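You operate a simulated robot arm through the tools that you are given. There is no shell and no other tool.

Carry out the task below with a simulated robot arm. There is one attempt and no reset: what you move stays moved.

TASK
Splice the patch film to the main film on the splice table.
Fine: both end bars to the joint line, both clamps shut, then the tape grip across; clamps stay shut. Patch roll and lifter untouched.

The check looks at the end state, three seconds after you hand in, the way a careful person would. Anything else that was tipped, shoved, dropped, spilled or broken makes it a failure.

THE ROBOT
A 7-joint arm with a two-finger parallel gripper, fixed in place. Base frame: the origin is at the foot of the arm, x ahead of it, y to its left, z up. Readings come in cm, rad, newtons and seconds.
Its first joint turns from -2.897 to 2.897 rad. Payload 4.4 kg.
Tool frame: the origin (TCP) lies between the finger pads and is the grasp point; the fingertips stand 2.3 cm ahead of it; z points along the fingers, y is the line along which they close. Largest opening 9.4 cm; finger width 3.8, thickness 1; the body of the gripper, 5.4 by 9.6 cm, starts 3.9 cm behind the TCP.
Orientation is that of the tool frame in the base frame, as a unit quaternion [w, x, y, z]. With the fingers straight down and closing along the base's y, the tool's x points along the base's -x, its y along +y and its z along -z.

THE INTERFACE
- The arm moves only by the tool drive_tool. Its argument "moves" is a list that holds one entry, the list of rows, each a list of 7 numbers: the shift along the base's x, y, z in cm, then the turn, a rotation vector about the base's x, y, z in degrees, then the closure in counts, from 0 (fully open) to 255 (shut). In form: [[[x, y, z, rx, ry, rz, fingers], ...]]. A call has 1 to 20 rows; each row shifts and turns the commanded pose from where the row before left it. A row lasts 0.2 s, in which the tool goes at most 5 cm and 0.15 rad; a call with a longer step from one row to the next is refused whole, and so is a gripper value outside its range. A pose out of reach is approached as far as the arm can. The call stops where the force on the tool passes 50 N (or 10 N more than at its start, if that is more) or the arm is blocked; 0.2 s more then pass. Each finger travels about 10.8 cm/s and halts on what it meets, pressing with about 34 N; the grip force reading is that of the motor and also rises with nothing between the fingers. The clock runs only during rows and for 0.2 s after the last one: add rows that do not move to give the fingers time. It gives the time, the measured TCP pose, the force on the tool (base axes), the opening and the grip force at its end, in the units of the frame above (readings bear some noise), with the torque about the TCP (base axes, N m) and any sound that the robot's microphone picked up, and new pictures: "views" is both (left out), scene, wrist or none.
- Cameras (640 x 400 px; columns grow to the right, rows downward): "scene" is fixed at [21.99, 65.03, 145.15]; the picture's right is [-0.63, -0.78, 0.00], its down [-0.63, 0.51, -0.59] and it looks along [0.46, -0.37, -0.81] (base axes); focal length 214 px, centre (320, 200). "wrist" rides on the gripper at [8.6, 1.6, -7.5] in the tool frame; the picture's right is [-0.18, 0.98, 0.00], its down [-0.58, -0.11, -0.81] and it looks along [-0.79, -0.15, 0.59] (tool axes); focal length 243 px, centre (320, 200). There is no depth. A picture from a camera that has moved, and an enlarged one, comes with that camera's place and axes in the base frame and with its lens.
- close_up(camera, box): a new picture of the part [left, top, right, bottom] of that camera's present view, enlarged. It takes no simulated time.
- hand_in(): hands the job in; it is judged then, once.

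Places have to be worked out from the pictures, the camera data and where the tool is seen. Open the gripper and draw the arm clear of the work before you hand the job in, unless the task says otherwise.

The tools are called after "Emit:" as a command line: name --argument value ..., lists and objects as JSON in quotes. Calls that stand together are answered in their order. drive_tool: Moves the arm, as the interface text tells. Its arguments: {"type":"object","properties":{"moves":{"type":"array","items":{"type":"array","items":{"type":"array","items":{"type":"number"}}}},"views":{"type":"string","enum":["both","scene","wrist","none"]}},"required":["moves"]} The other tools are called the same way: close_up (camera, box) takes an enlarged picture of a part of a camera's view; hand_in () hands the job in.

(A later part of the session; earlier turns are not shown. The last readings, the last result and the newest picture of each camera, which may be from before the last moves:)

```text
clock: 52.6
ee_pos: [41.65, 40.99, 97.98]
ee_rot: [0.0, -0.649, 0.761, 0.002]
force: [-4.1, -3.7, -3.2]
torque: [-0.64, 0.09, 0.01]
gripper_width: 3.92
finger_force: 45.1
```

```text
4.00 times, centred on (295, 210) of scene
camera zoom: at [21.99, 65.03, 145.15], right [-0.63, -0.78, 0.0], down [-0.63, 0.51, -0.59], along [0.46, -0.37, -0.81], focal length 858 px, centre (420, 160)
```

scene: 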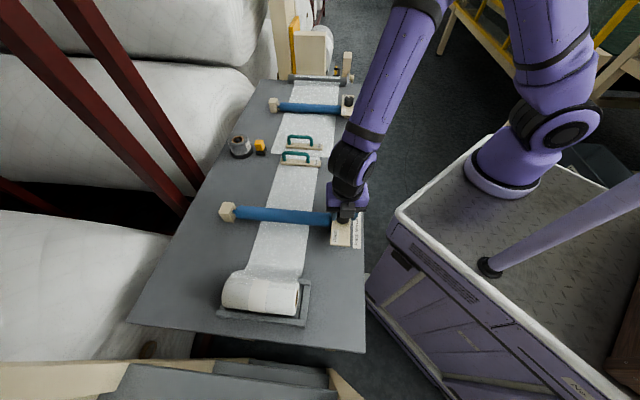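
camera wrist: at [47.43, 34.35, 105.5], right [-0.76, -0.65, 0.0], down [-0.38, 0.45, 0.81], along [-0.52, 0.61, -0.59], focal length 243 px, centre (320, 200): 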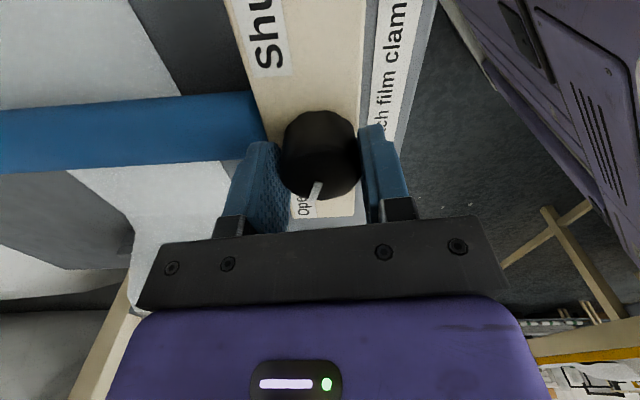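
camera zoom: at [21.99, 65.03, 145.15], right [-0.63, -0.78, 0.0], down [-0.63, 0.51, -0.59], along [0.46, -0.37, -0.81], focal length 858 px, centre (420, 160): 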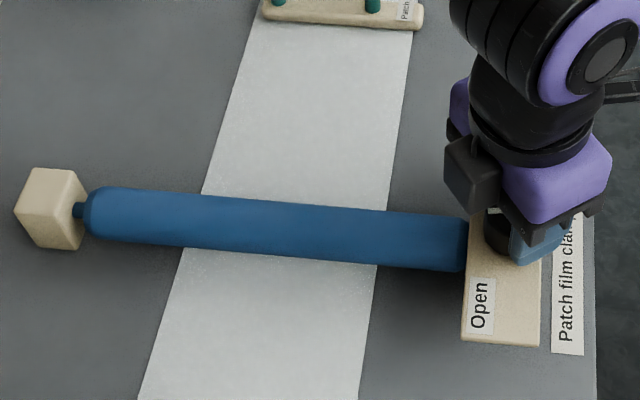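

Loads are low and the pointer follows. I'll continue 78° more.

Emit:
drive_tool --moves '[[[0, 0, 0, 0, 0, -6, 255], [0, 0, 0, 0, 0, -6, 255], [0, 0, 0, 0, 0, -6, 255], [0, 0, 0, 0, 0, -6, 255], [0, 0, 0, 0, 0, -6, 255], [0, 0, 0, 0, 0, -6, 255], [0, 0, 0, 0, 0, -6, 255], [0, 0, 0, 0, 0, -6, 255], [0, 0, 0, 0, 0, -6, 255], [0, 0, 0, 0, 0, -6, 255], [0, 0, 0, 0, 0, -6, 255], [0, 0, 0, 0, 0, -6, 255], [0, 0, 0, 0, 0, -6, 255], [0, 0, 0, 0, 0, 0, 255]]]' --views "none"

Emit:
close_up --camera "wrist" --box '[180, 60, 480, 250]'

Emit:
close_up --camera "scene" --box '[220, 160, 370, 260]'

```text
clock: 55.6
ee_pos: [41.64, 40.93, 98.07]
ee_rot: [0.0, -0.024, 1.0, 0.002]
force: [-0.9, -4.9, 1.0]
torque: [0.04, -0.17, -0.02]
gripper_width: 3.9
finger_force: 45.2
```

```text
2.11 times, centred on (330, 155) of wrist
camera zoom: at [32.99, 42.17, 105.51], right [0.13, 0.99, 0.0], down [0.59, -0.08, 0.81], along [0.8, -0.11, -0.59], focal length 511 px, centre (299, 295)
```

zoom: 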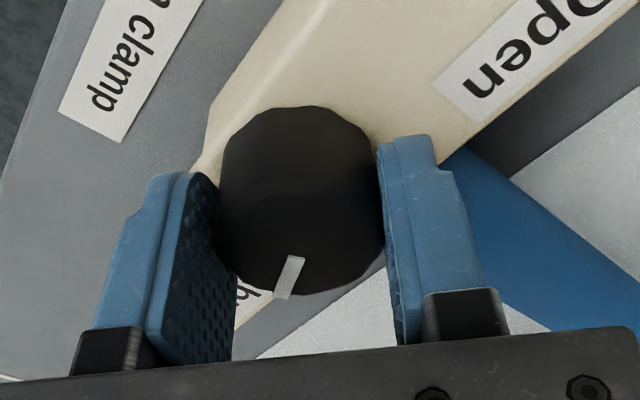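

```text
4.00 times, centred on (295, 210) of scene
camera zoom: at [21.99, 65.03, 145.15], right [-0.63, -0.78, 0.0], down [-0.63, 0.51, -0.59], along [0.46, -0.37, -0.81], focal length 858 px, centre (420, 160)
```

zoom: 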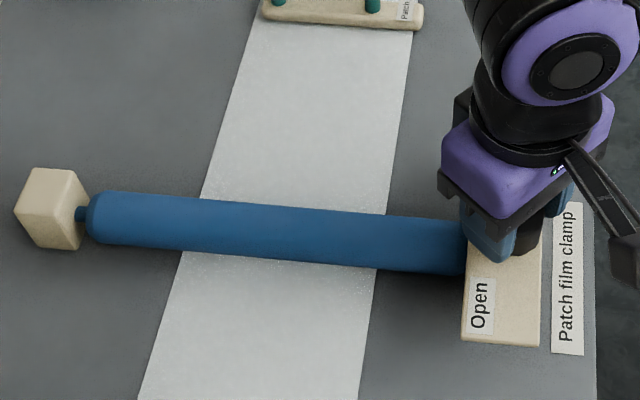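

The pointer is about 11° from the "Shut" end. I'll turn another 16° to reach the stop.

Emit:
drive_tool --moves '[[[0, 0, 0, 0, 0, -4, 255], [0, 0, 0, 0, 0, -4, 255], [0, 0, 0, 0, 0, -4, 255], [0, 0, 0, 0, 0, -4, 255], [0, 0, 0, 0, 0, 0, 255]]]' --views "none"

Emit:
close_up --camera "wrist" --box '[180, 60, 480, 250]'

Emit:
close_up --camera "scene" --box '[220, 160, 370, 260]'

```text
clock: 56.8
ee_pos: [41.84, 40.84, 98.09]
ee_rot: [0.0, 0.113, 0.994, 0.0]
force: [1.1, -6.2, 1.3]
torque: [-0.18, -0.09, 0.6]
gripper_width: 3.9
finger_force: 45.0
```

```text
2.11 times, centred on (330, 155) of wrist
camera zoom: at [33.66, 44.53, 105.51], right [0.4, 0.92, 0.0], down [0.54, -0.24, 0.81], along [0.74, -0.32, -0.59], focal length 511 px, centre (299, 295)
```

zoom: 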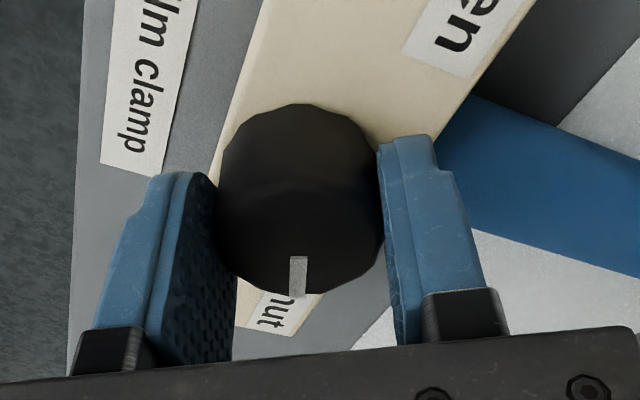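

```text
4.00 times, centred on (295, 210) of scene
camera zoom: at [21.99, 65.03, 145.15], right [-0.63, -0.78, 0.0], down [-0.63, 0.51, -0.59], along [0.46, -0.37, -0.81], focal length 858 px, centre (420, 160)
```

zoom: 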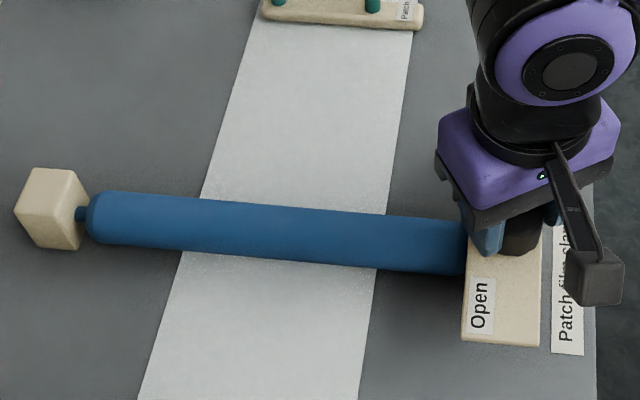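

The same 0.6 N m torque with the knob slipping in the grip, and the pointer on "Shut", shows the end stop is reached. I'll release and rise to verify.

Emit:
drive_tool --moves '[[[0, 0, 0, 0, 0, 0, 180], [0, 0, 0, 0, 0, 0, 100], [0, 0, 0, 0, 0, 0, 60], [0, 0, 0, 0, 0, 0, 60], [0, 0, 2, 0, 0, 0, 60], [0, 0, 3, 0, 0, 0, 60], [0, 0, 4, 0, 0, 0, 60], [0, 0, 0, 0, 0, 0, 60]]]' --views "both"

Emit:
close_up --camera "wrist" --box '[180, 0, 480, 190]'

Emit:
close_up --camera "scene" --box '[310, 180, 370, 250]'

Emit:
close_up --camera "scene" --box '[225, 125, 355, 190]'

```text
clock: 58.6
ee_pos: [41.82, 41.01, 107.1]
ee_rot: [-0.001, 0.114, 0.994, 0.001]
force: [0.1, -0.2, -1.2]
torque: [-0.02, 0.02, 0.01]
gripper_width: 7.16
finger_force: 0.0
camera wrist: at [33.72, 44.55, 114.54], right [0.4, 0.92, 0.0], down [0.54, -0.24, 0.81], along [0.74, -0.32, -0.59], focal length 243 px, centre (320, 200)
```

scene: 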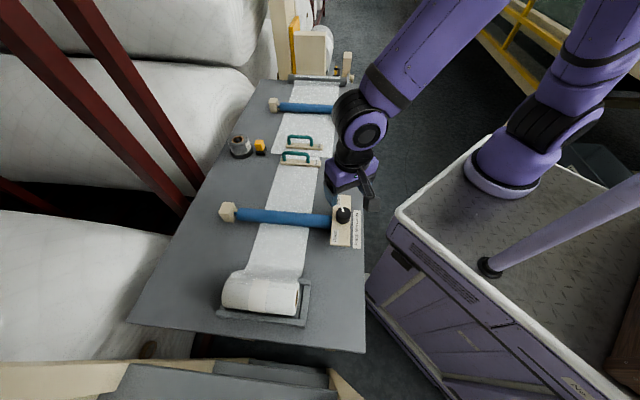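
wrist: 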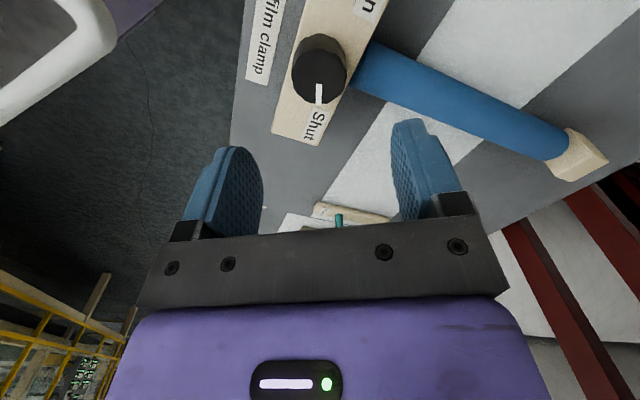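

```text
2.11 times, centred on (330, 95) of wrist
camera zoom: at [33.72, 44.55, 114.54], right [0.4, 0.92, 0.0], down [0.54, -0.24, 0.81], along [0.74, -0.32, -0.59], focal length 511 px, centre (299, 421)
```

zoom: 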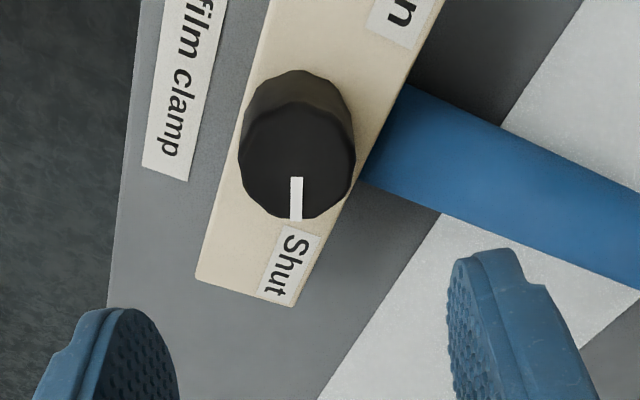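

```text
5.71 times, centred on (340, 215) of scene
camera zoom: at [21.99, 65.03, 145.15], right [-0.63, -0.78, 0.0], down [-0.63, 0.51, -0.59], along [0.46, -0.37, -0.81], focal length 1226 px, centre (206, 114)
```

zoom: 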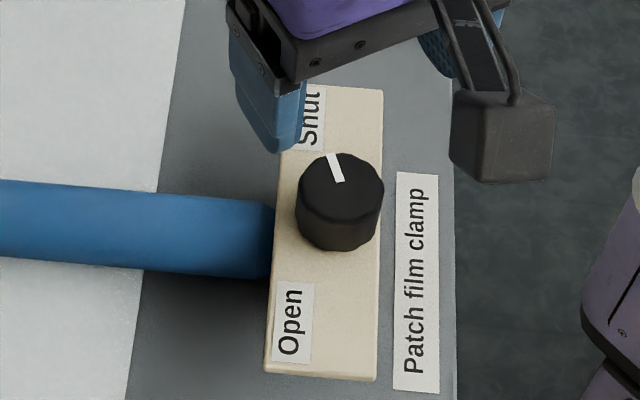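

```text
4.92 times, centred on (290, 158) of scene
camera zoom: at [21.99, 65.03, 145.15], right [-0.63, -0.78, 0.0], down [-0.63, 0.51, -0.59], along [0.46, -0.37, -0.81], focal length 1056 px, centre (468, 409)
```

zoom: 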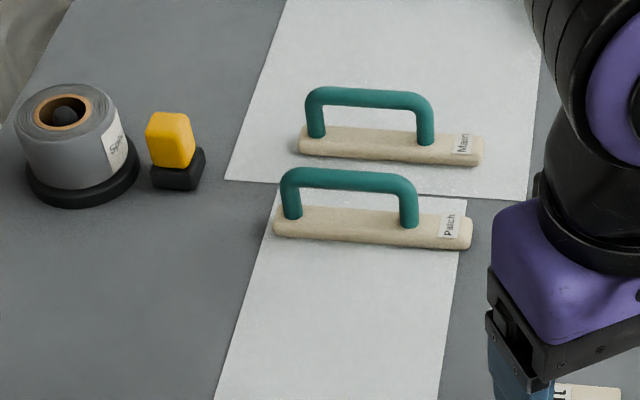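

Both knobs point at "Shut", both bars are down, and the film ends are still on the line. Now I'll move toward the tape grip with yaw 45°, stopping short for a good view.

Emit:
drive_tool --moves '[[[3.82, -0.2, 0, 0, 0, 5.8, 60], [3.82, -0.2, 0, 0, 0, 5.8, 60], [3.82, -0.2, 0, 0, 0, 5.8, 60], [3.82, -0.2, 0, 0, 0, 5.8, 60], [3.82, -0.2, 0, 0, 0, 5.8, 60], [3.82, -0.2, 0, 0, 0, 5.8, 60], [3.82, -0.2, 0, 0, 0, 5.8, 60], [3.82, -0.2, 0, 0, 0, 5.8, 60], [3.82, -0.2, 0, 0, 0, 5.8, 60], [3.82, -0.2, 0, 0, 0, 5.8, 60], [0, 0, 0, 0, 0, 0, 60]]]' --views "both"

Emit:
close_up --camera "wrist" --box '[220, 0, 420, 180]'

Emit:
close_up --camera "scene" --box '[220, 120, 300, 175]'

```text
clock: 61.0
ee_pos: [80.07, 38.94, 107.1]
ee_rot: [-0.001, -0.383, 0.924, 0.001]
force: [-0.6, 0.1, 0.0]
torque: [-0.02, 0.01, -0.06]
gripper_width: 7.2
finger_force: 0.2
camera wrist: at [72.76, 34.05, 114.54], right [-0.57, 0.82, 0.0], down [0.49, 0.33, 0.81], along [0.66, 0.46, -0.59], focal length 243 px, centre (320, 200)
```

scene: 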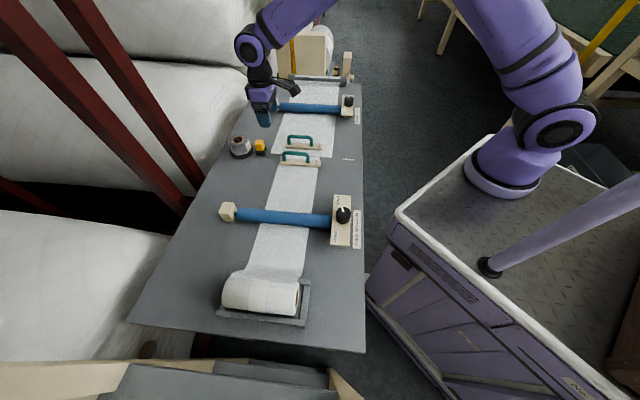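
wrist: 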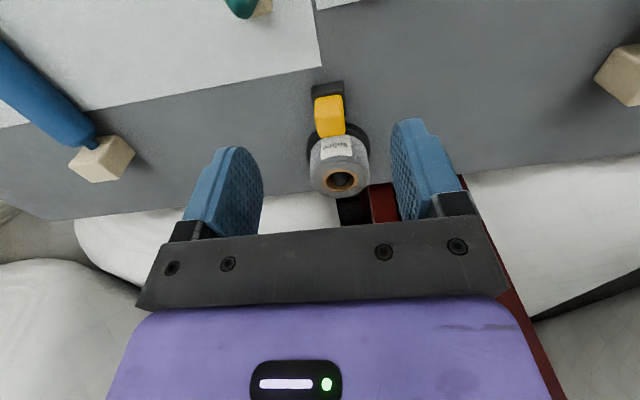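

```text
2.22 times, centred on (320, 90) of wrist
camera zoom: at [72.76, 34.05, 114.54], right [-0.57, 0.82, 0.0], down [0.49, 0.33, 0.81], along [0.66, 0.46, -0.59], focal length 539 px, centre (320, 444)
```

zoom: 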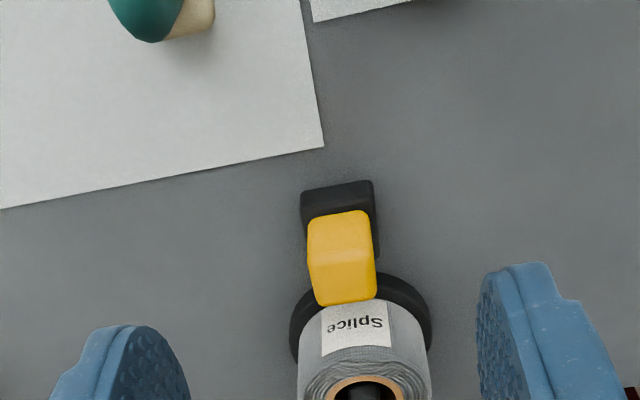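

```text
7.27 times, centred on (260, 148) of scene
camera zoom: at [21.99, 65.03, 145.15], right [-0.63, -0.78, 0.0], down [-0.63, 0.51, -0.59], along [0.46, -0.37, -0.81], focal length 1560 px, centre (756, 582)
```

zoom: 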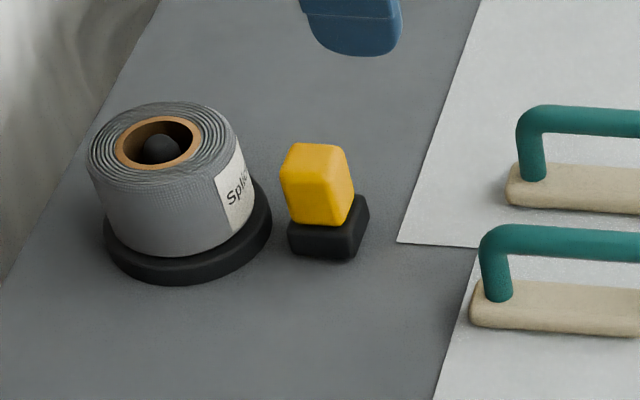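

Triangulation puts the yellow grip top at about (83.8, 43.0, 95.3), so l≈29 on the joint line. It is about 3 cm wide across the fingers. I'll move above it and lower to z≈99.5 for a check.

Emit:
drive_tool --moves '[[[1.24, 1.35, 0, 0, 0, 0, 60], [1.24, 1.35, 0, 0, 0, 0, 60], [1.24, 1.35, 0, 0, 0, 0, 60], [0, 0, -2.5, 0, 0, 0, 60], [0, 0, -2.5, 0, 0, 0, 60], [0, 0, -2.5, 0, 0, 0, 60], [0, 0, 0, 0, 0, 0, 60]]]' --views "both"

Emit:
close_up --camera "wrist" --box '[180, 40, 480, 230]'

Emit:
close_up --camera "scene" --box '[220, 110, 300, 170]'

```text
clock: 62.6
ee_pos: [83.73, 43.05, 99.56]
ee_rot: [-0.001, -0.383, 0.924, 0.002]
force: [-0.5, 0.4, -0.1]
torque: [-0.01, 0.03, 0.01]
gripper_width: 7.19
finger_force: 0.1
camera wrist: at [76.43, 38.11, 107.01], right [-0.56, 0.83, 0.0], down [0.49, 0.33, 0.81], along [0.66, 0.46, -0.59], focal length 243 px, centre (320, 200)
```

scene: 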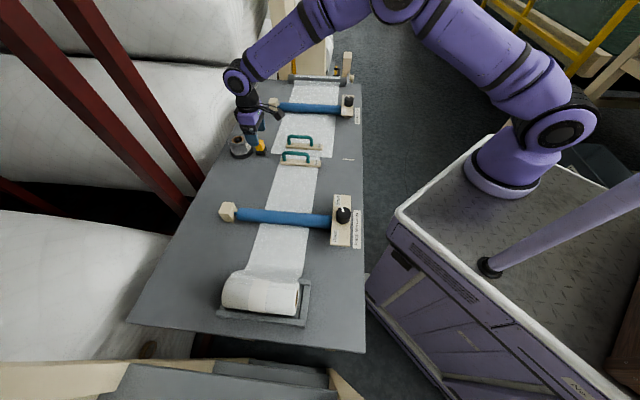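
wrist: 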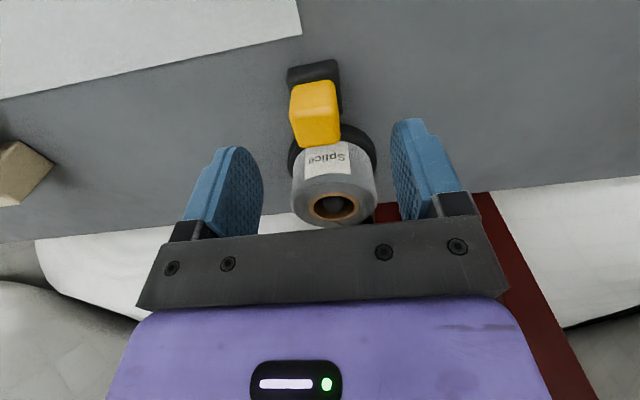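

```text
2.11 times, centred on (330, 135) of wrist
camera zoom: at [76.43, 38.11, 107.01], right [-0.56, 0.83, 0.0], down [0.49, 0.33, 0.81], along [0.66, 0.46, -0.59], focal length 511 px, centre (299, 337)
```

zoom: 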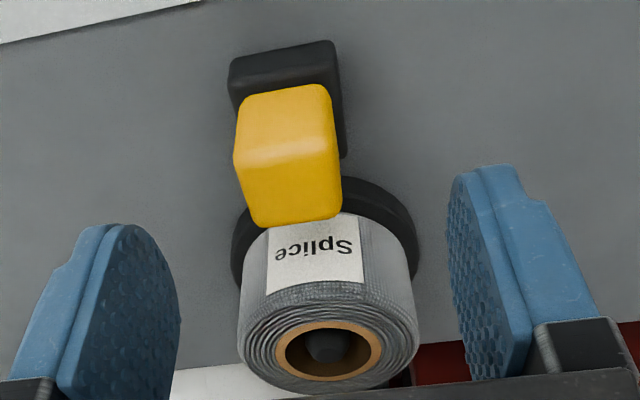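

```text
6.67 times, centred on (260, 140) of scene
camera zoom: at [21.99, 65.03, 145.15], right [-0.63, -0.78, 0.0], down [-0.63, 0.51, -0.59], along [0.46, -0.37, -0.81], focal length 1430 px, centre (720, 600)
```

zoom: 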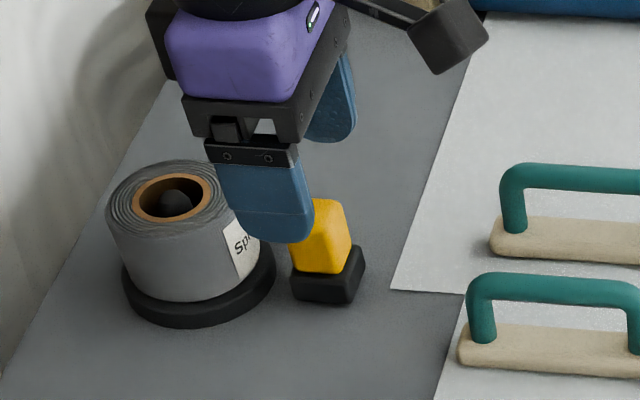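

The grip is about 0.3 cm toward +l of the TCP. I'll correct for that, descend to z≈94.2 with the tips just above the black base, and close.

Emit:
drive_tool --moves '[[[0.3, -0.16, -1.5, 0, 0, 0, 60], [0, 0, -1.5, 0, 0, 0, 60], [0, 0, -1.3, 0, 0, 0, 60], [0, 0, -1.0, 0, 0, 0, 60], [0, 0, 0, 0, 0, 0, 60], [0, 0, 0, 0, 0, 0, 110], [0, 0, 0, 0, 0, 0, 160], [0, 0, 0, 0, 0, 0, 255], [0, 0, 0, 0, 0, 0, 255], [0, 0, 0, 0, 0, 0, 255]]]' --views "both"

Emit:
close_up --camera "wrist" --box '[180, 60, 480, 250]'

Emit:
close_up --camera "scene" --box '[220, 110, 300, 170]'

```text
clock: 64.8
ee_pos: [83.89, 42.96, 94.29]
ee_rot: [-0.001, -0.383, 0.924, 0.001]
force: [-1.9, 2.6, 1.1]
torque: [-0.06, -0.25, -0.04]
gripper_width: 2.8
finger_force: 45.0
camera wrist: at [76.7, 37.96, 101.75], right [-0.57, 0.82, 0.0], down [0.49, 0.33, 0.81], along [0.66, 0.46, -0.59], focal length 243 px, centre (320, 200)
```

scene: 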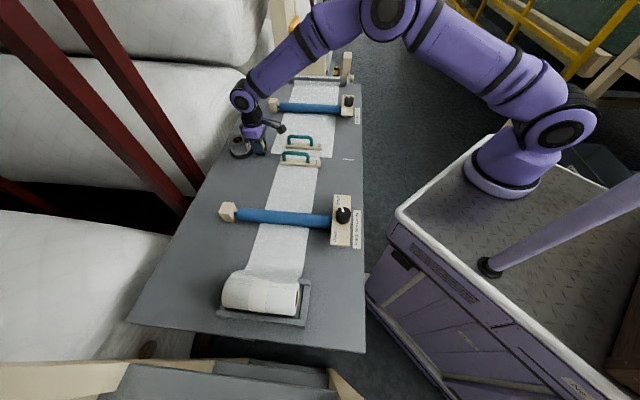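
wrist: 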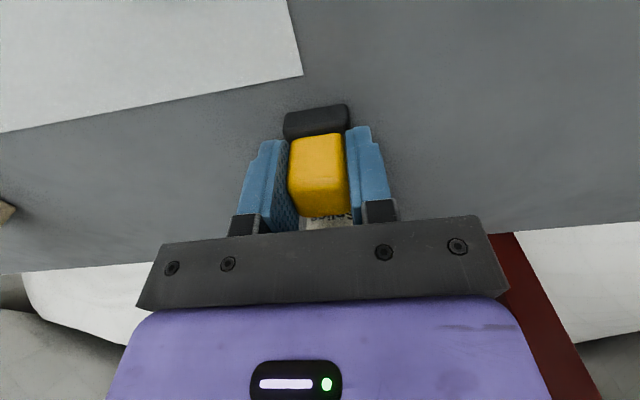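

```text
2.11 times, centred on (330, 155) of wrist
camera zoom: at [76.7, 37.96, 101.75], right [-0.57, 0.82, 0.0], down [0.49, 0.33, 0.81], along [0.66, 0.46, -0.59], focal length 511 px, centre (299, 295)
```

zoom: 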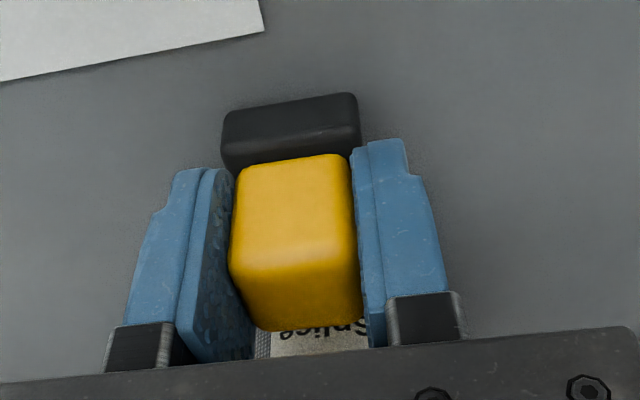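

```text
6.67 times, centred on (260, 140) of scene
camera zoom: at [21.99, 65.03, 145.15], right [-0.63, -0.78, 0.0], down [-0.63, 0.51, -0.59], along [0.46, -0.37, -0.81], focal length 1430 px, centre (720, 600)
```

zoom: 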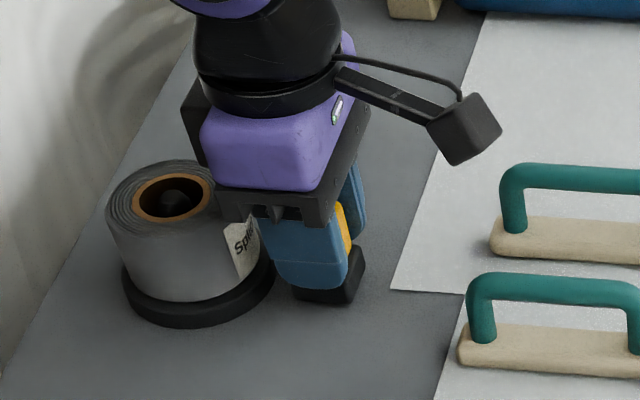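

The tape grip is held at 2.8 cm. I'll pull it along the joint line toward the robot side (−x, −y), 4 cm first, to see how it behaves.

Emit:
drive_tool --moves '[[[-0.5, -0.5, 0, 0, 0, 0, 255], [-0.8, -0.8, 0, 0, 0, 0, 255], [-0.8, -0.8, 0, 0, 0, 0, 255], [-0.8, -0.8, 0, 0, 0, 0, 255], [0, 0, 0, 0, 0, 0, 255]]]' --views "both"

Emit:
close_up --camera "scene" --box '[220, 110, 320, 180]'

```text
clock: 66.0
ee_pos: [80.97, 39.93, 94.39]
ee_rot: [-0.001, -0.383, 0.924, 0.001]
force: [-1.6, 1.7, -4.3]
torque: [0.33, -0.74, 0.07]
gripper_width: 2.77
finger_force: 45.0
camera wrist: at [73.78, 35.04, 101.76], right [-0.56, 0.83, 0.0], down [0.49, 0.33, 0.81], along [0.66, 0.46, -0.59], focal length 243 px, centre (320, 200)
```

scene: 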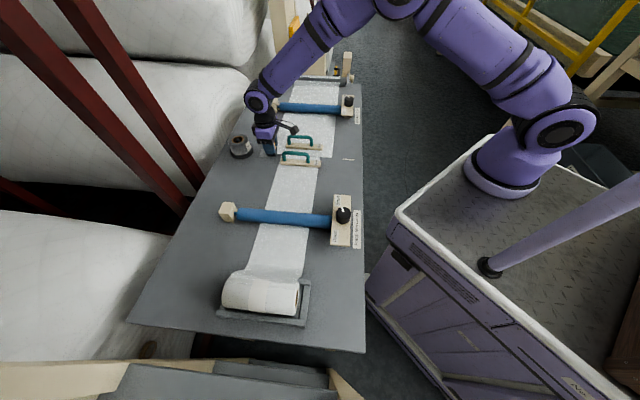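
wrist: 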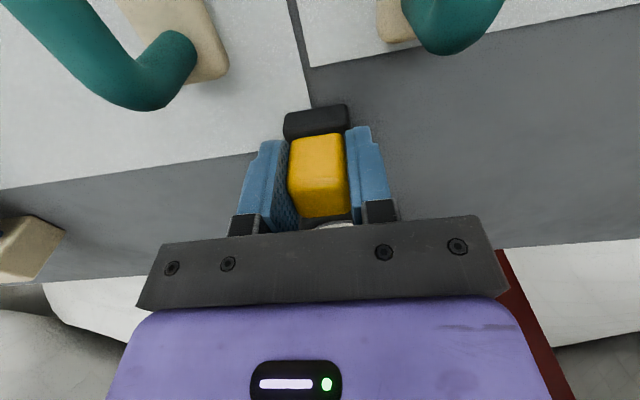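

```text
5.71 times, centred on (270, 145) of scene
camera zoom: at [21.99, 65.03, 145.15], right [-0.63, -0.78, 0.0], down [-0.63, 0.51, -0.59], along [0.46, -0.37, -0.81], focal length 1226 px, centre (606, 514)
```

zoom: 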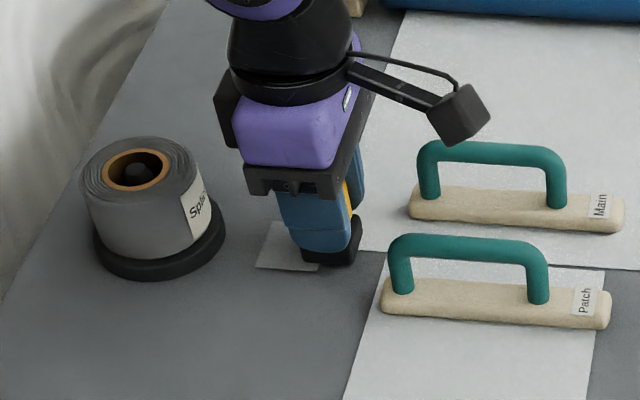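

The tape is paying out behind the grip and loads are low. I'll continue 10 cm along the joint line between the handles.

Emit:
drive_tool --moves '[[[-0.8, -0.8, 0, 0, 0, 0, 255], [-1, -1, 0, 0, 0, 0, 255], [-1, -1, 0, 0, 0, 0, 255], [-1, -1, 0, 0, 0, 0, 255], [-1, -1, 0, 0, 0, 0, 255], [-1, -1, 0, 0, 0, 0, 255], [-1, -1, 0, 0, 0, 0, 255], [0, 0, 0, 0, 0, 0, 255]]]' --views "both"

Emit:
close_up --camera "scene" --box '[220, 110, 360, 200]'

```text
clock: 67.8
ee_pos: [74.21, 33.13, 94.26]
ee_rot: [0.0, -0.383, 0.924, 0.001]
force: [-2.8, 3.6, 15.5]
torque: [-0.01, -0.27, -0.07]
gripper_width: 2.79
finger_force: 45.2
camera wrist: at [66.96, 28.22, 101.74], right [-0.56, 0.83, 0.0], down [0.49, 0.33, 0.81], along [0.66, 0.46, -0.59], focal length 243 px, centre (320, 200)
```

scene: 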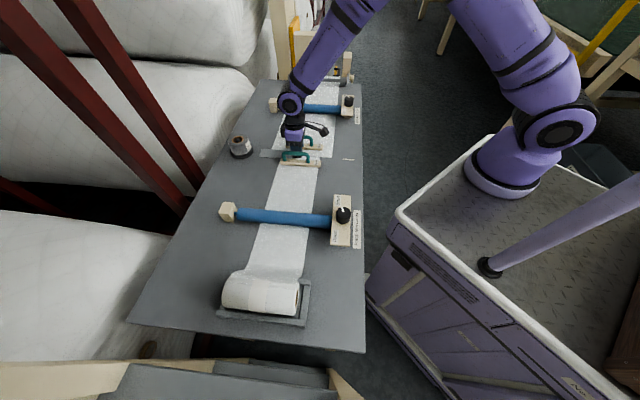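
wrist: 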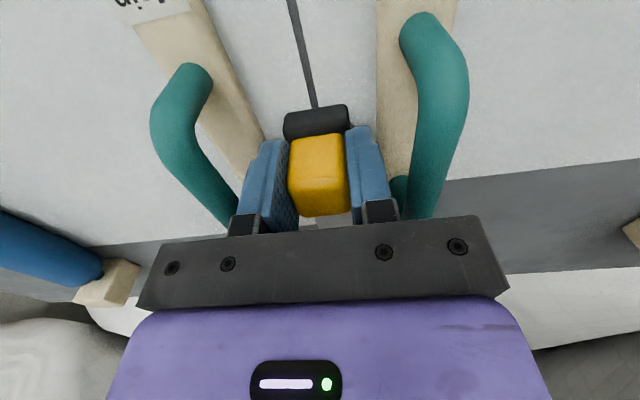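

```text
4.44 times, centred on (290, 155) of scene
camera zoom: at [21.99, 65.03, 145.15], right [-0.63, -0.78, 0.0], down [-0.63, 0.51, -0.59], along [0.46, -0.37, -0.81], focal length 953 px, centre (453, 400)
```

zoom: 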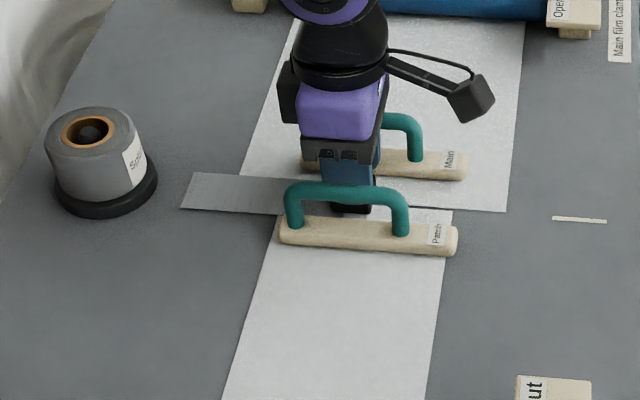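

The grip runs exactly over the gap and the tape is laid behind it. I'll continue 10 cm more, raising 0.1 cm to ease the downward load.

Emit:
drive_tool --moves '[[[-0.8, -0.8, 0.1, 0, 0, 0, 255], [-1, -1, 0, 0, 0, 0, 255], [-1, -1, 0, 0, 0, 0, 255], [-1, -1, 0, 0, 0, 0, 255], [-1, -1, 0, 0, 0, 0, 255], [-1, -1, 0, 0, 0, 0, 255], [-1, -1, 0, 0, 0, 0, 255], [0, 0, 0, 0, 0, 0, 255]]]' --views "both"

Emit:
close_up --camera "scene" --box '[240, 110, 380, 200]'

```text
clock: 69.6
ee_pos: [67.39, 26.41, 94.36]
ee_rot: [-0.002, -0.382, 0.924, 0.001]
force: [-4.2, 4.2, -13.3]
torque: [0.22, -0.55, -0.05]
gripper_width: 2.77
finger_force: 45.4
camera wrist: at [60.2, 21.46, 101.77], right [-0.57, 0.82, 0.0], down [0.49, 0.33, 0.8], along [0.66, 0.46, -0.59], focal length 243 px, centre (320, 200)
```

scene: 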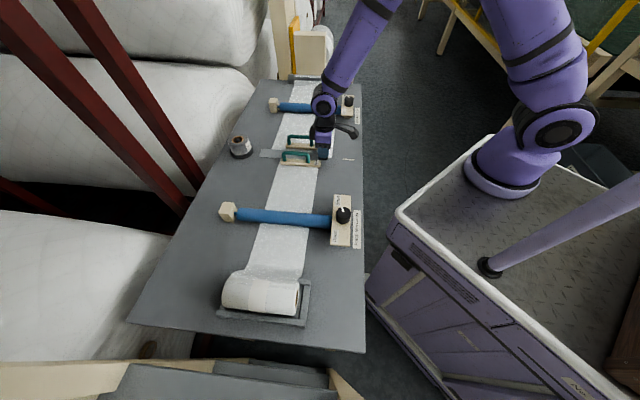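
wrist: 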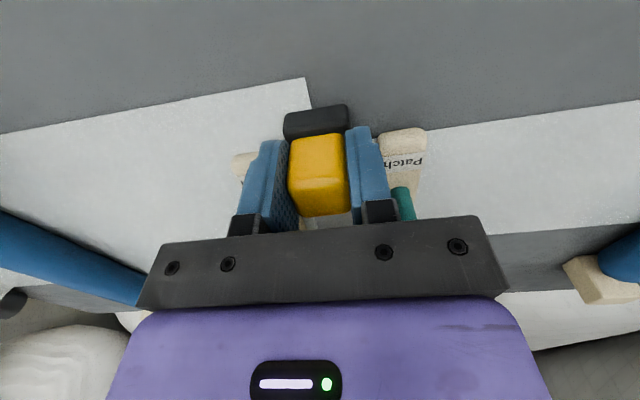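

```text
4.44 times, centred on (310, 155) of scene
camera zoom: at [21.99, 65.03, 145.15], right [-0.63, -0.78, 0.0], down [-0.63, 0.51, -0.59], along [0.46, -0.37, -0.81], focal length 953 px, centre (364, 400)
```

zoom: 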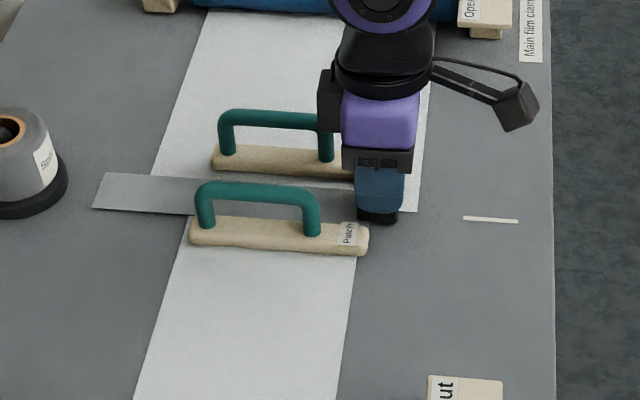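

The grip is at c≈66, about to clear the main film edge near c≈63.6. I'll continue 5 cm, then creep toward the mark looking for a stop.

Emit:
drive_tool --moves '[[[-0.7, -0.7, -0.05, 0, 0, 0, 255], [-0.8, -0.8, 0, 0, 0, 0, 255], [-0.8, -0.8, 0, 0, 0, 0, 255], [-0.7, -0.7, 0, 0, 0, 0, 255], [-0.5, -0.5, 0, 0, 0, 0, 255], [0, 0, 0, 0, 0, 0, 255]]]' --views "both"

Emit:
close_up --camera "scene" --box '[240, 110, 380, 200]'

```text
clock: 71.0
ee_pos: [64.24, 23.2, 94.42]
ee_rot: [0.002, -0.383, 0.924, 0.002]
force: [27.4, 27.8, 11.9]
torque: [0.1, -0.68, -0.1]
gripper_width: 2.77
finger_force: 45.0
camera wrist: at [56.9, 18.18, 101.76], right [-0.56, 0.83, 0.0], down [0.49, 0.33, 0.81], along [0.67, 0.46, -0.59], focal length 243 px, centre (320, 200)
```

scene: 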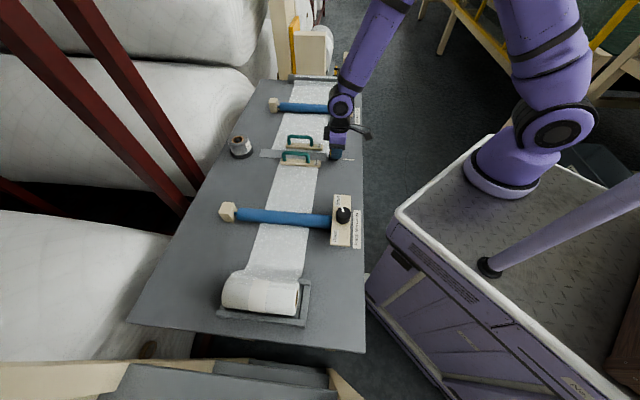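
wrist: 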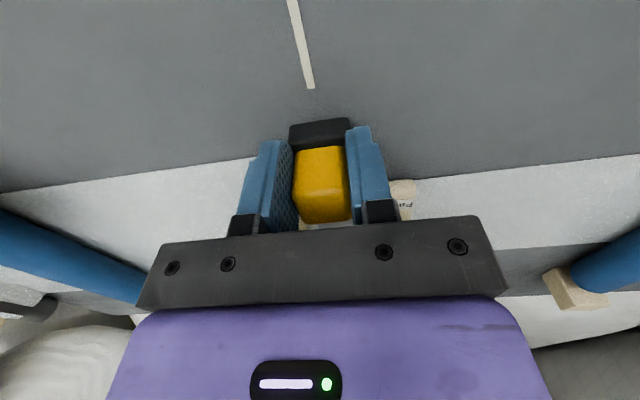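

```text
4.44 times, centred on (310, 155) of scene
camera zoom: at [21.99, 65.03, 145.15], right [-0.63, -0.78, 0.0], down [-0.63, 0.51, -0.59], along [0.46, -0.37, -0.81], focal length 953 px, centre (364, 400)
```

zoom: 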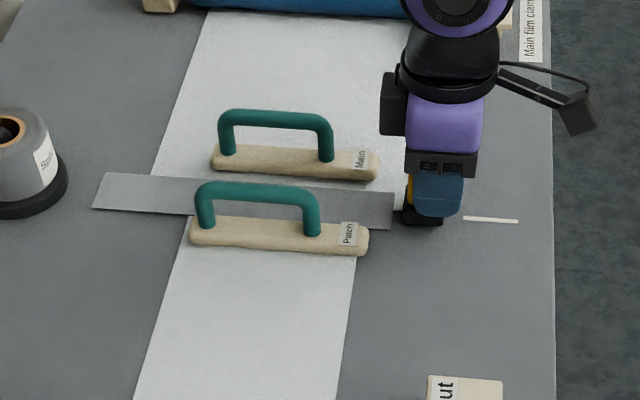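

About 39 N opposes the pull and the grip slid back slightly in the fingers, so the end of travel seems reached near the mark. I'll take detailed looks before deciding.

Emit:
close_up --camera "scene" --box '[300, 130, 360, 175]'

Emit:
close_up --camera "wrist" --box '[180, 0, 480, 230]'

Emit:
close_up --camera "scene" --box '[225, 125, 345, 190]'

```text
8.89 times, centred on (330, 152) of scene
camera zoom: at [21.99, 65.03, 145.15], right [-0.63, -0.78, 0.0], down [-0.63, 0.51, -0.59], along [0.46, -0.37, -0.81], focal length 1906 px, centre (231, 622)
```

zoom: 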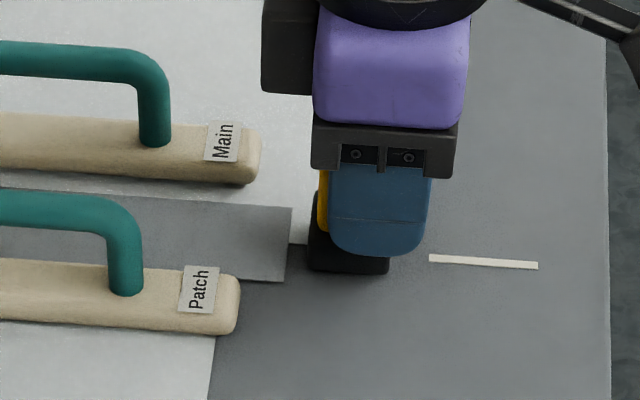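

```text
1.74 times, centred on (330, 115) of wrist
camera zoom: at [56.9, 18.18, 101.76], right [-0.56, 0.83, 0.0], down [0.49, 0.33, 0.81], along [0.67, 0.46, -0.59], focal length 422 px, centre (303, 348)
```

zoom: 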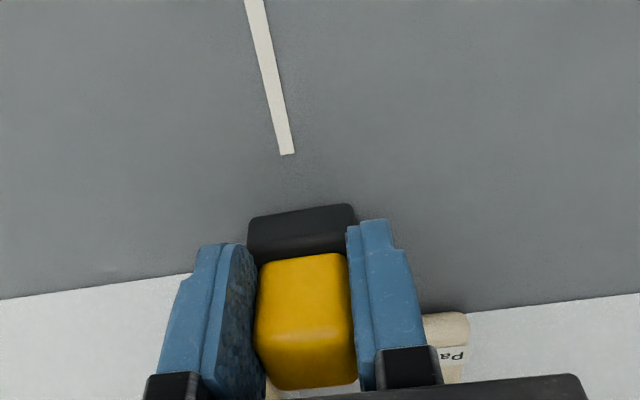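

```text
5.33 times, centred on (285, 158) of scene
camera zoom: at [21.99, 65.03, 145.15], right [-0.63, -0.78, 0.0], down [-0.63, 0.51, -0.59], along [0.46, -0.37, -0.81], focal length 1144 px, centre (507, 427)
```

zoom: 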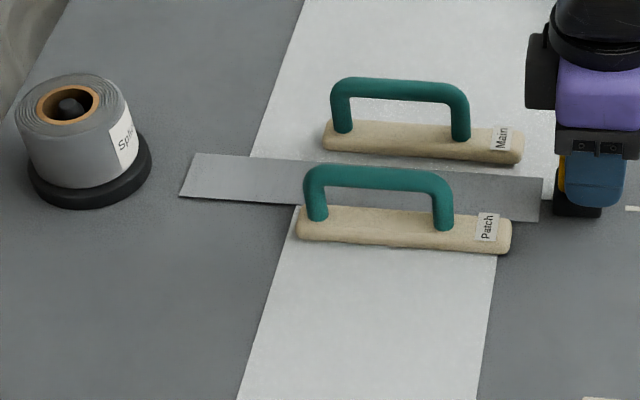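

The tape now lies across both films over the joint and the grip is at its end of travel just before the mark. I'll open the fingers in place and rise clear.

Emit:
drive_tool --moves '[[[0, 0, 0, 0, 0, 0, 220], [0, 0, 0, 0, 0, 0, 150], [0, 0, 0, 0, 0, 0, 80], [0, 0, 0, 0, 0, 0, 60], [0, 0, 2, 0, 0, 0, 60], [0, 0, 3, 0, 0, 0, 60], [0, 0, 4, 0, 0, 0, 60], [0, 0, 4, 0, 0, 0, 60], [0, 0, 0, 0, 0, 0, 60]]]' --views "both"

Emit:
close_up --camera "wrist" --box '[180, 0, 480, 190]'

Emit:
close_up --camera "scene" --box '[225, 120, 365, 200]'

```text
clock: 73.0
ee_pos: [63.96, 22.93, 107.27]
ee_rot: [-0.001, -0.383, 0.924, 0.002]
force: [0.0, -0.1, 0.5]
torque: [0.02, -0.03, 0.0]
gripper_width: 7.2
finger_force: 0.1
camera wrist: at [56.71, 17.98, 114.74], right [-0.56, 0.83, 0.0], down [0.49, 0.33, 0.81], along [0.66, 0.46, -0.59], focal length 243 px, centre (320, 200)
```

scene: 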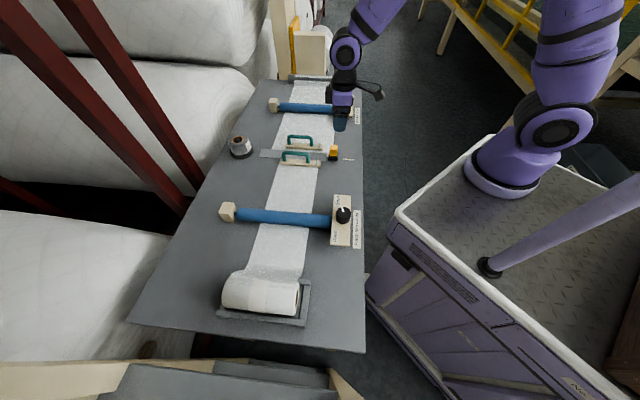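
wrist: 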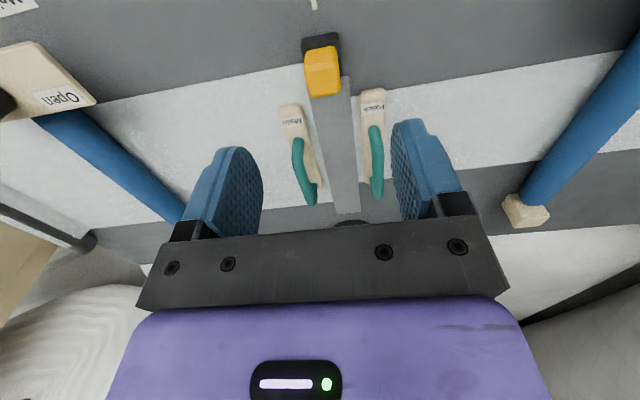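

```text
2.11 times, centred on (330, 95) of wrist
camera zoom: at [56.71, 17.98, 114.74], right [-0.56, 0.83, 0.0], down [0.49, 0.33, 0.81], along [0.66, 0.46, -0.59], focal length 511 px, centre (299, 421)
```

zoom: 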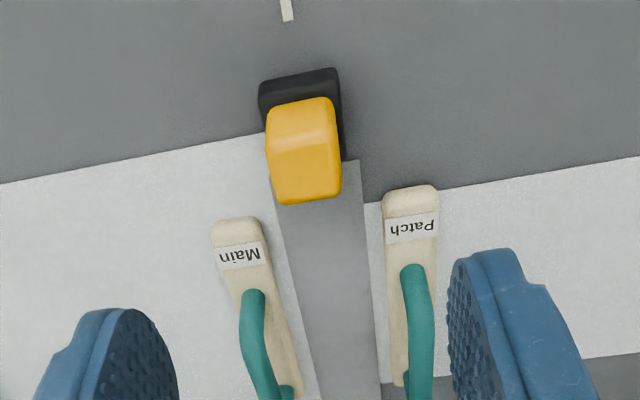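

```text
4.57 times, centred on (295, 160) of scene
camera zoom: at [21.99, 65.03, 145.15], right [-0.63, -0.78, 0.0], down [-0.63, 0.51, -0.59], along [0.46, -0.37, -0.81], focal length 980 px, centre (434, 383)
```

zoom: 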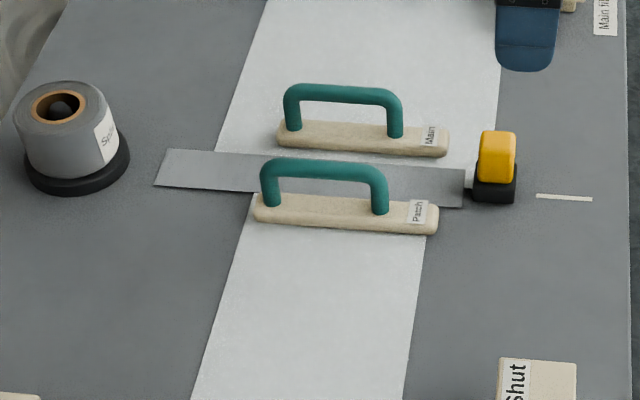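

The tape is laid across the joint and the grip sits at the robot-side edge of the main film. To be sure it is at its true end of travel, I'll regrip it centred and pull gently again.

Emit:
drive_tool --moves '[[[0.55, 0.55, -1.5, 0, 0, 0, 60], [0.54, 0.56, -2.5, 0, 0, 0, 60], [0, 0, -2.5, 0, 0, 0, 60], [0, 0, -2.5, 0, 0, 0, 60], [0, 0, -2, 0, 0, 0, 60], [0, 0, -1.8, 0, 0, 0, 60], [0, 0, 0, 0, 0, 0, 60], [0, 0, 0, 0, 0, 0, 130], [0, 0, 0, 0, 0, 0, 200], [0, 0, 0, 0, 0, 0, 255], [0, 0, 0, 0, 0, 0, 255]]]' --views "both"

Emit:
close_up --camera "scene" --box '[300, 130, 360, 175]'

```text
clock: 75.4
ee_pos: [65.07, 24.04, 94.44]
ee_rot: [-0.002, -0.382, 0.924, 0.002]
force: [4.9, -4.2, -4.2]
torque: [0.05, -0.51, 0.06]
gripper_width: 2.77
finger_force: 44.9
camera wrist: at [57.76, 19.03, 101.95], right [-0.56, 0.83, 0.0], down [0.49, 0.33, 0.81], along [0.66, 0.46, -0.59], focal length 243 px, centre (320, 200)
```

scene: 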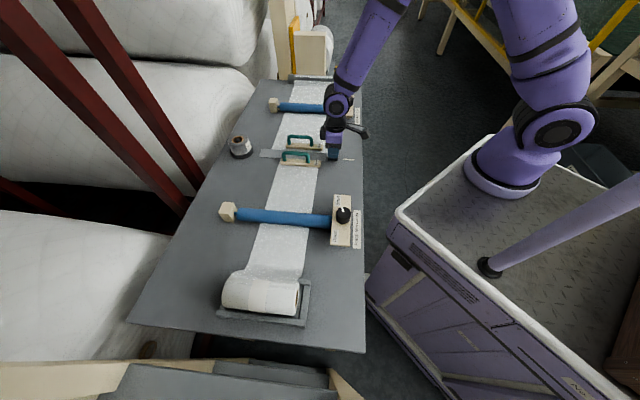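
wrist: 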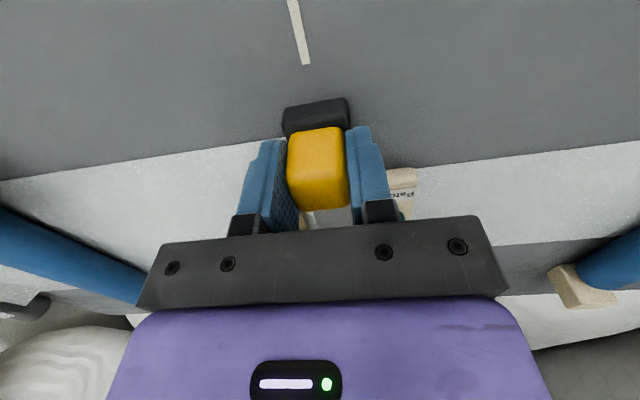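

```text
8.89 times, centred on (330, 152) of scene
camera zoom: at [21.99, 65.03, 145.15], right [-0.63, -0.78, 0.0], down [-0.63, 0.51, -0.59], along [0.46, -0.37, -0.81], focal length 1906 px, centre (231, 622)
```

zoom: 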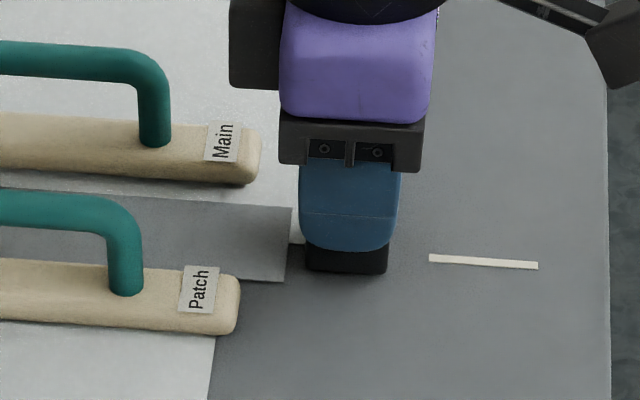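

Regripped centrally. I'll pull gently 0.5 cm in −c to see whether the grip advances or is blocked.

Emit:
drive_tool --moves '[[[-0.12, -0.12, 0, 0, 0, 0, 255], [-0.12, -0.12, 0, 0, 0, 0, 255], [-0.12, -0.12, 0, 0, 0, 0, 255], [0, 0, 0, 0, 0, 0, 255]]]' --views "none"

Emit:
close_up --camera "scene" --box '[300, 130, 360, 175]'

```text
clock: 76.4
ee_pos: [64.92, 23.92, 94.49]
ee_rot: [0.0, -0.383, 0.924, 0.002]
force: [36.2, 23.5, -6.2]
torque: [0.19, -0.52, 0.03]
gripper_width: 2.76
finger_force: 45.2
```

```text
8.89 times, centred on (330, 152) of scene
camera zoom: at [21.99, 65.03, 145.15], right [-0.63, -0.78, 0.0], down [-0.63, 0.51, -0.59], along [0.46, -0.37, -0.81], focal length 1906 px, centre (231, 622)
```

zoom: 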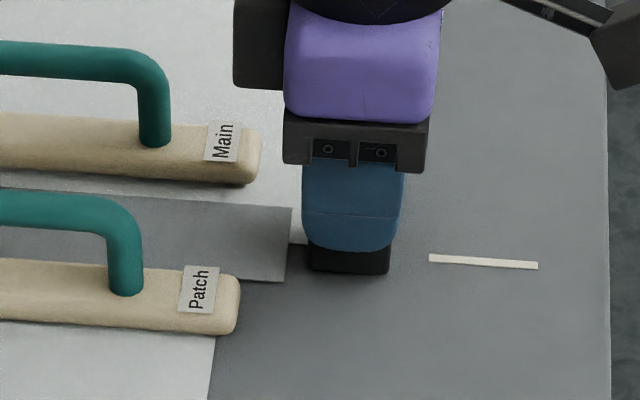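

About 43 N opposes the pull with essentially no motion, which confirms the hard end of travel. I'll open, rise straight up and draw the arm clear.

Emit:
drive_tool --moves '[[[0, 0, 0, 0, 0, 0, 220], [0, 0, 0, 0, 0, 0, 150], [0, 0, 0, 0, 0, 0, 80], [0, 0, 0, 0, 0, 0, 60], [0, 0, 2, 0, 0, 0, 60], [0, 0, 3, 0, 0, 0, 60], [0, 0, 4, 0, 0, 0, 40], [0, 0, 4, 0, 0, 0, 0], [-0.5, -1, 4.5, 0, 0, 0, 0], [-0.5, -1.5, 4.5, 0, 0, 0, 0], [-0.5, -2, 4, 0, 0, 0, 0], [-0.5, -2, 3, 0, 0, -4, 0], [-0.5, -2.5, 2, 0, 0, -8, 0], [-1, -3, 0, 0, 0, -8, 0], [-1.5, -3, 0, 0, 0, -8, 0], [-1.5, -3, 0, 0, 0, -8, 0], [0, 0, 0, 0, 0, 0, 0]]]' --views "both"

Emit:
close_up --camera "scene" --box '[210, 70, 380, 180]'

Emit:
close_up --camera "scene" --box '[200, 130, 380, 340]'

Emit:
close_up --camera "scene" --box '[270, 120, 360, 180]'

```text
clock: 80.0
ee_pos: [58.17, 5.62, 125.6]
ee_rot: [-0.001, -0.077, 0.997, 0.002]
force: [1.1, -0.1, 0.4]
torque: [0.0, 0.02, 0.0]
gripper_width: 9.39
finger_force: 0.1
camera wrist: at [49.36, 5.91, 132.97], right [0.03, 1.0, 0.0], down [0.59, -0.02, 0.81], along [0.8, -0.02, -0.59], focal length 243 px, centre (320, 200)
```

scene: 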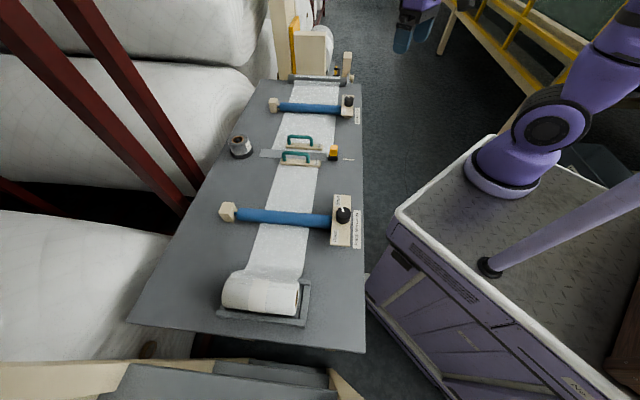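
wrist: 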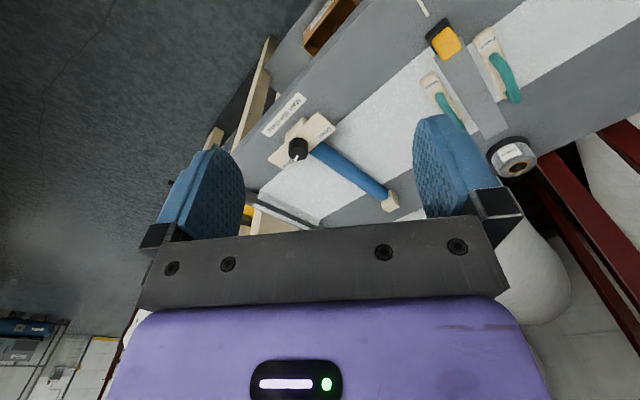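

```text
3.64 times, centred on (295, 125) of scene
camera zoom: at [21.99, 65.03, 145.15], right [-0.63, -0.78, 0.0], down [-0.63, 0.51, -0.59], along [0.46, -0.37, -0.81], focal length 780 px, centre (411, 473)
```

zoom: 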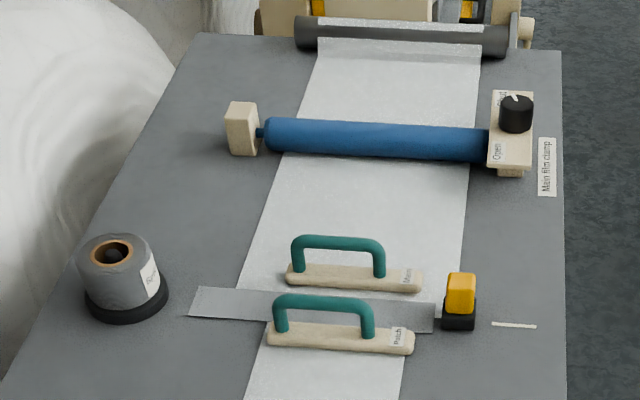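

```text
1.90 times, centred on (290, 235) of scene
camera zoom: at [21.99, 65.03, 145.15], right [-0.63, -0.78, 0.0], down [-0.63, 0.51, -0.59], along [0.46, -0.37, -0.81], focal length 408 px, centre (377, 133)
```

zoom: 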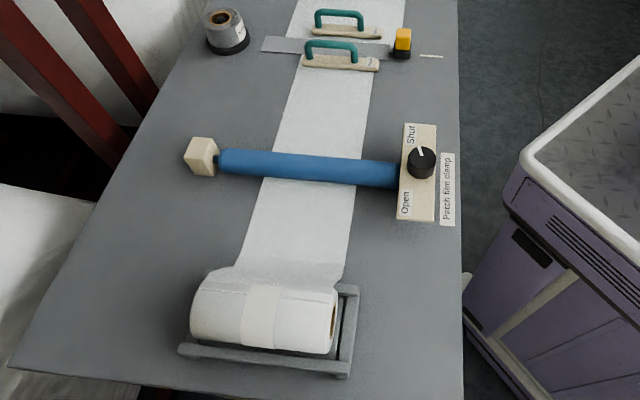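

```text
6.67 times, centred on (315, 150) of scene
camera zoom: at [21.99, 65.03, 145.15], right [-0.63, -0.78, 0.0], down [-0.63, 0.51, -0.59], along [0.46, -0.37, -0.81], focal length 1430 px, centre (353, 533)
```

zoom: 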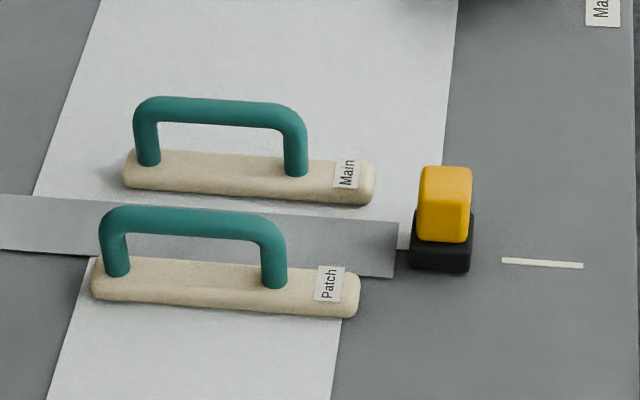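

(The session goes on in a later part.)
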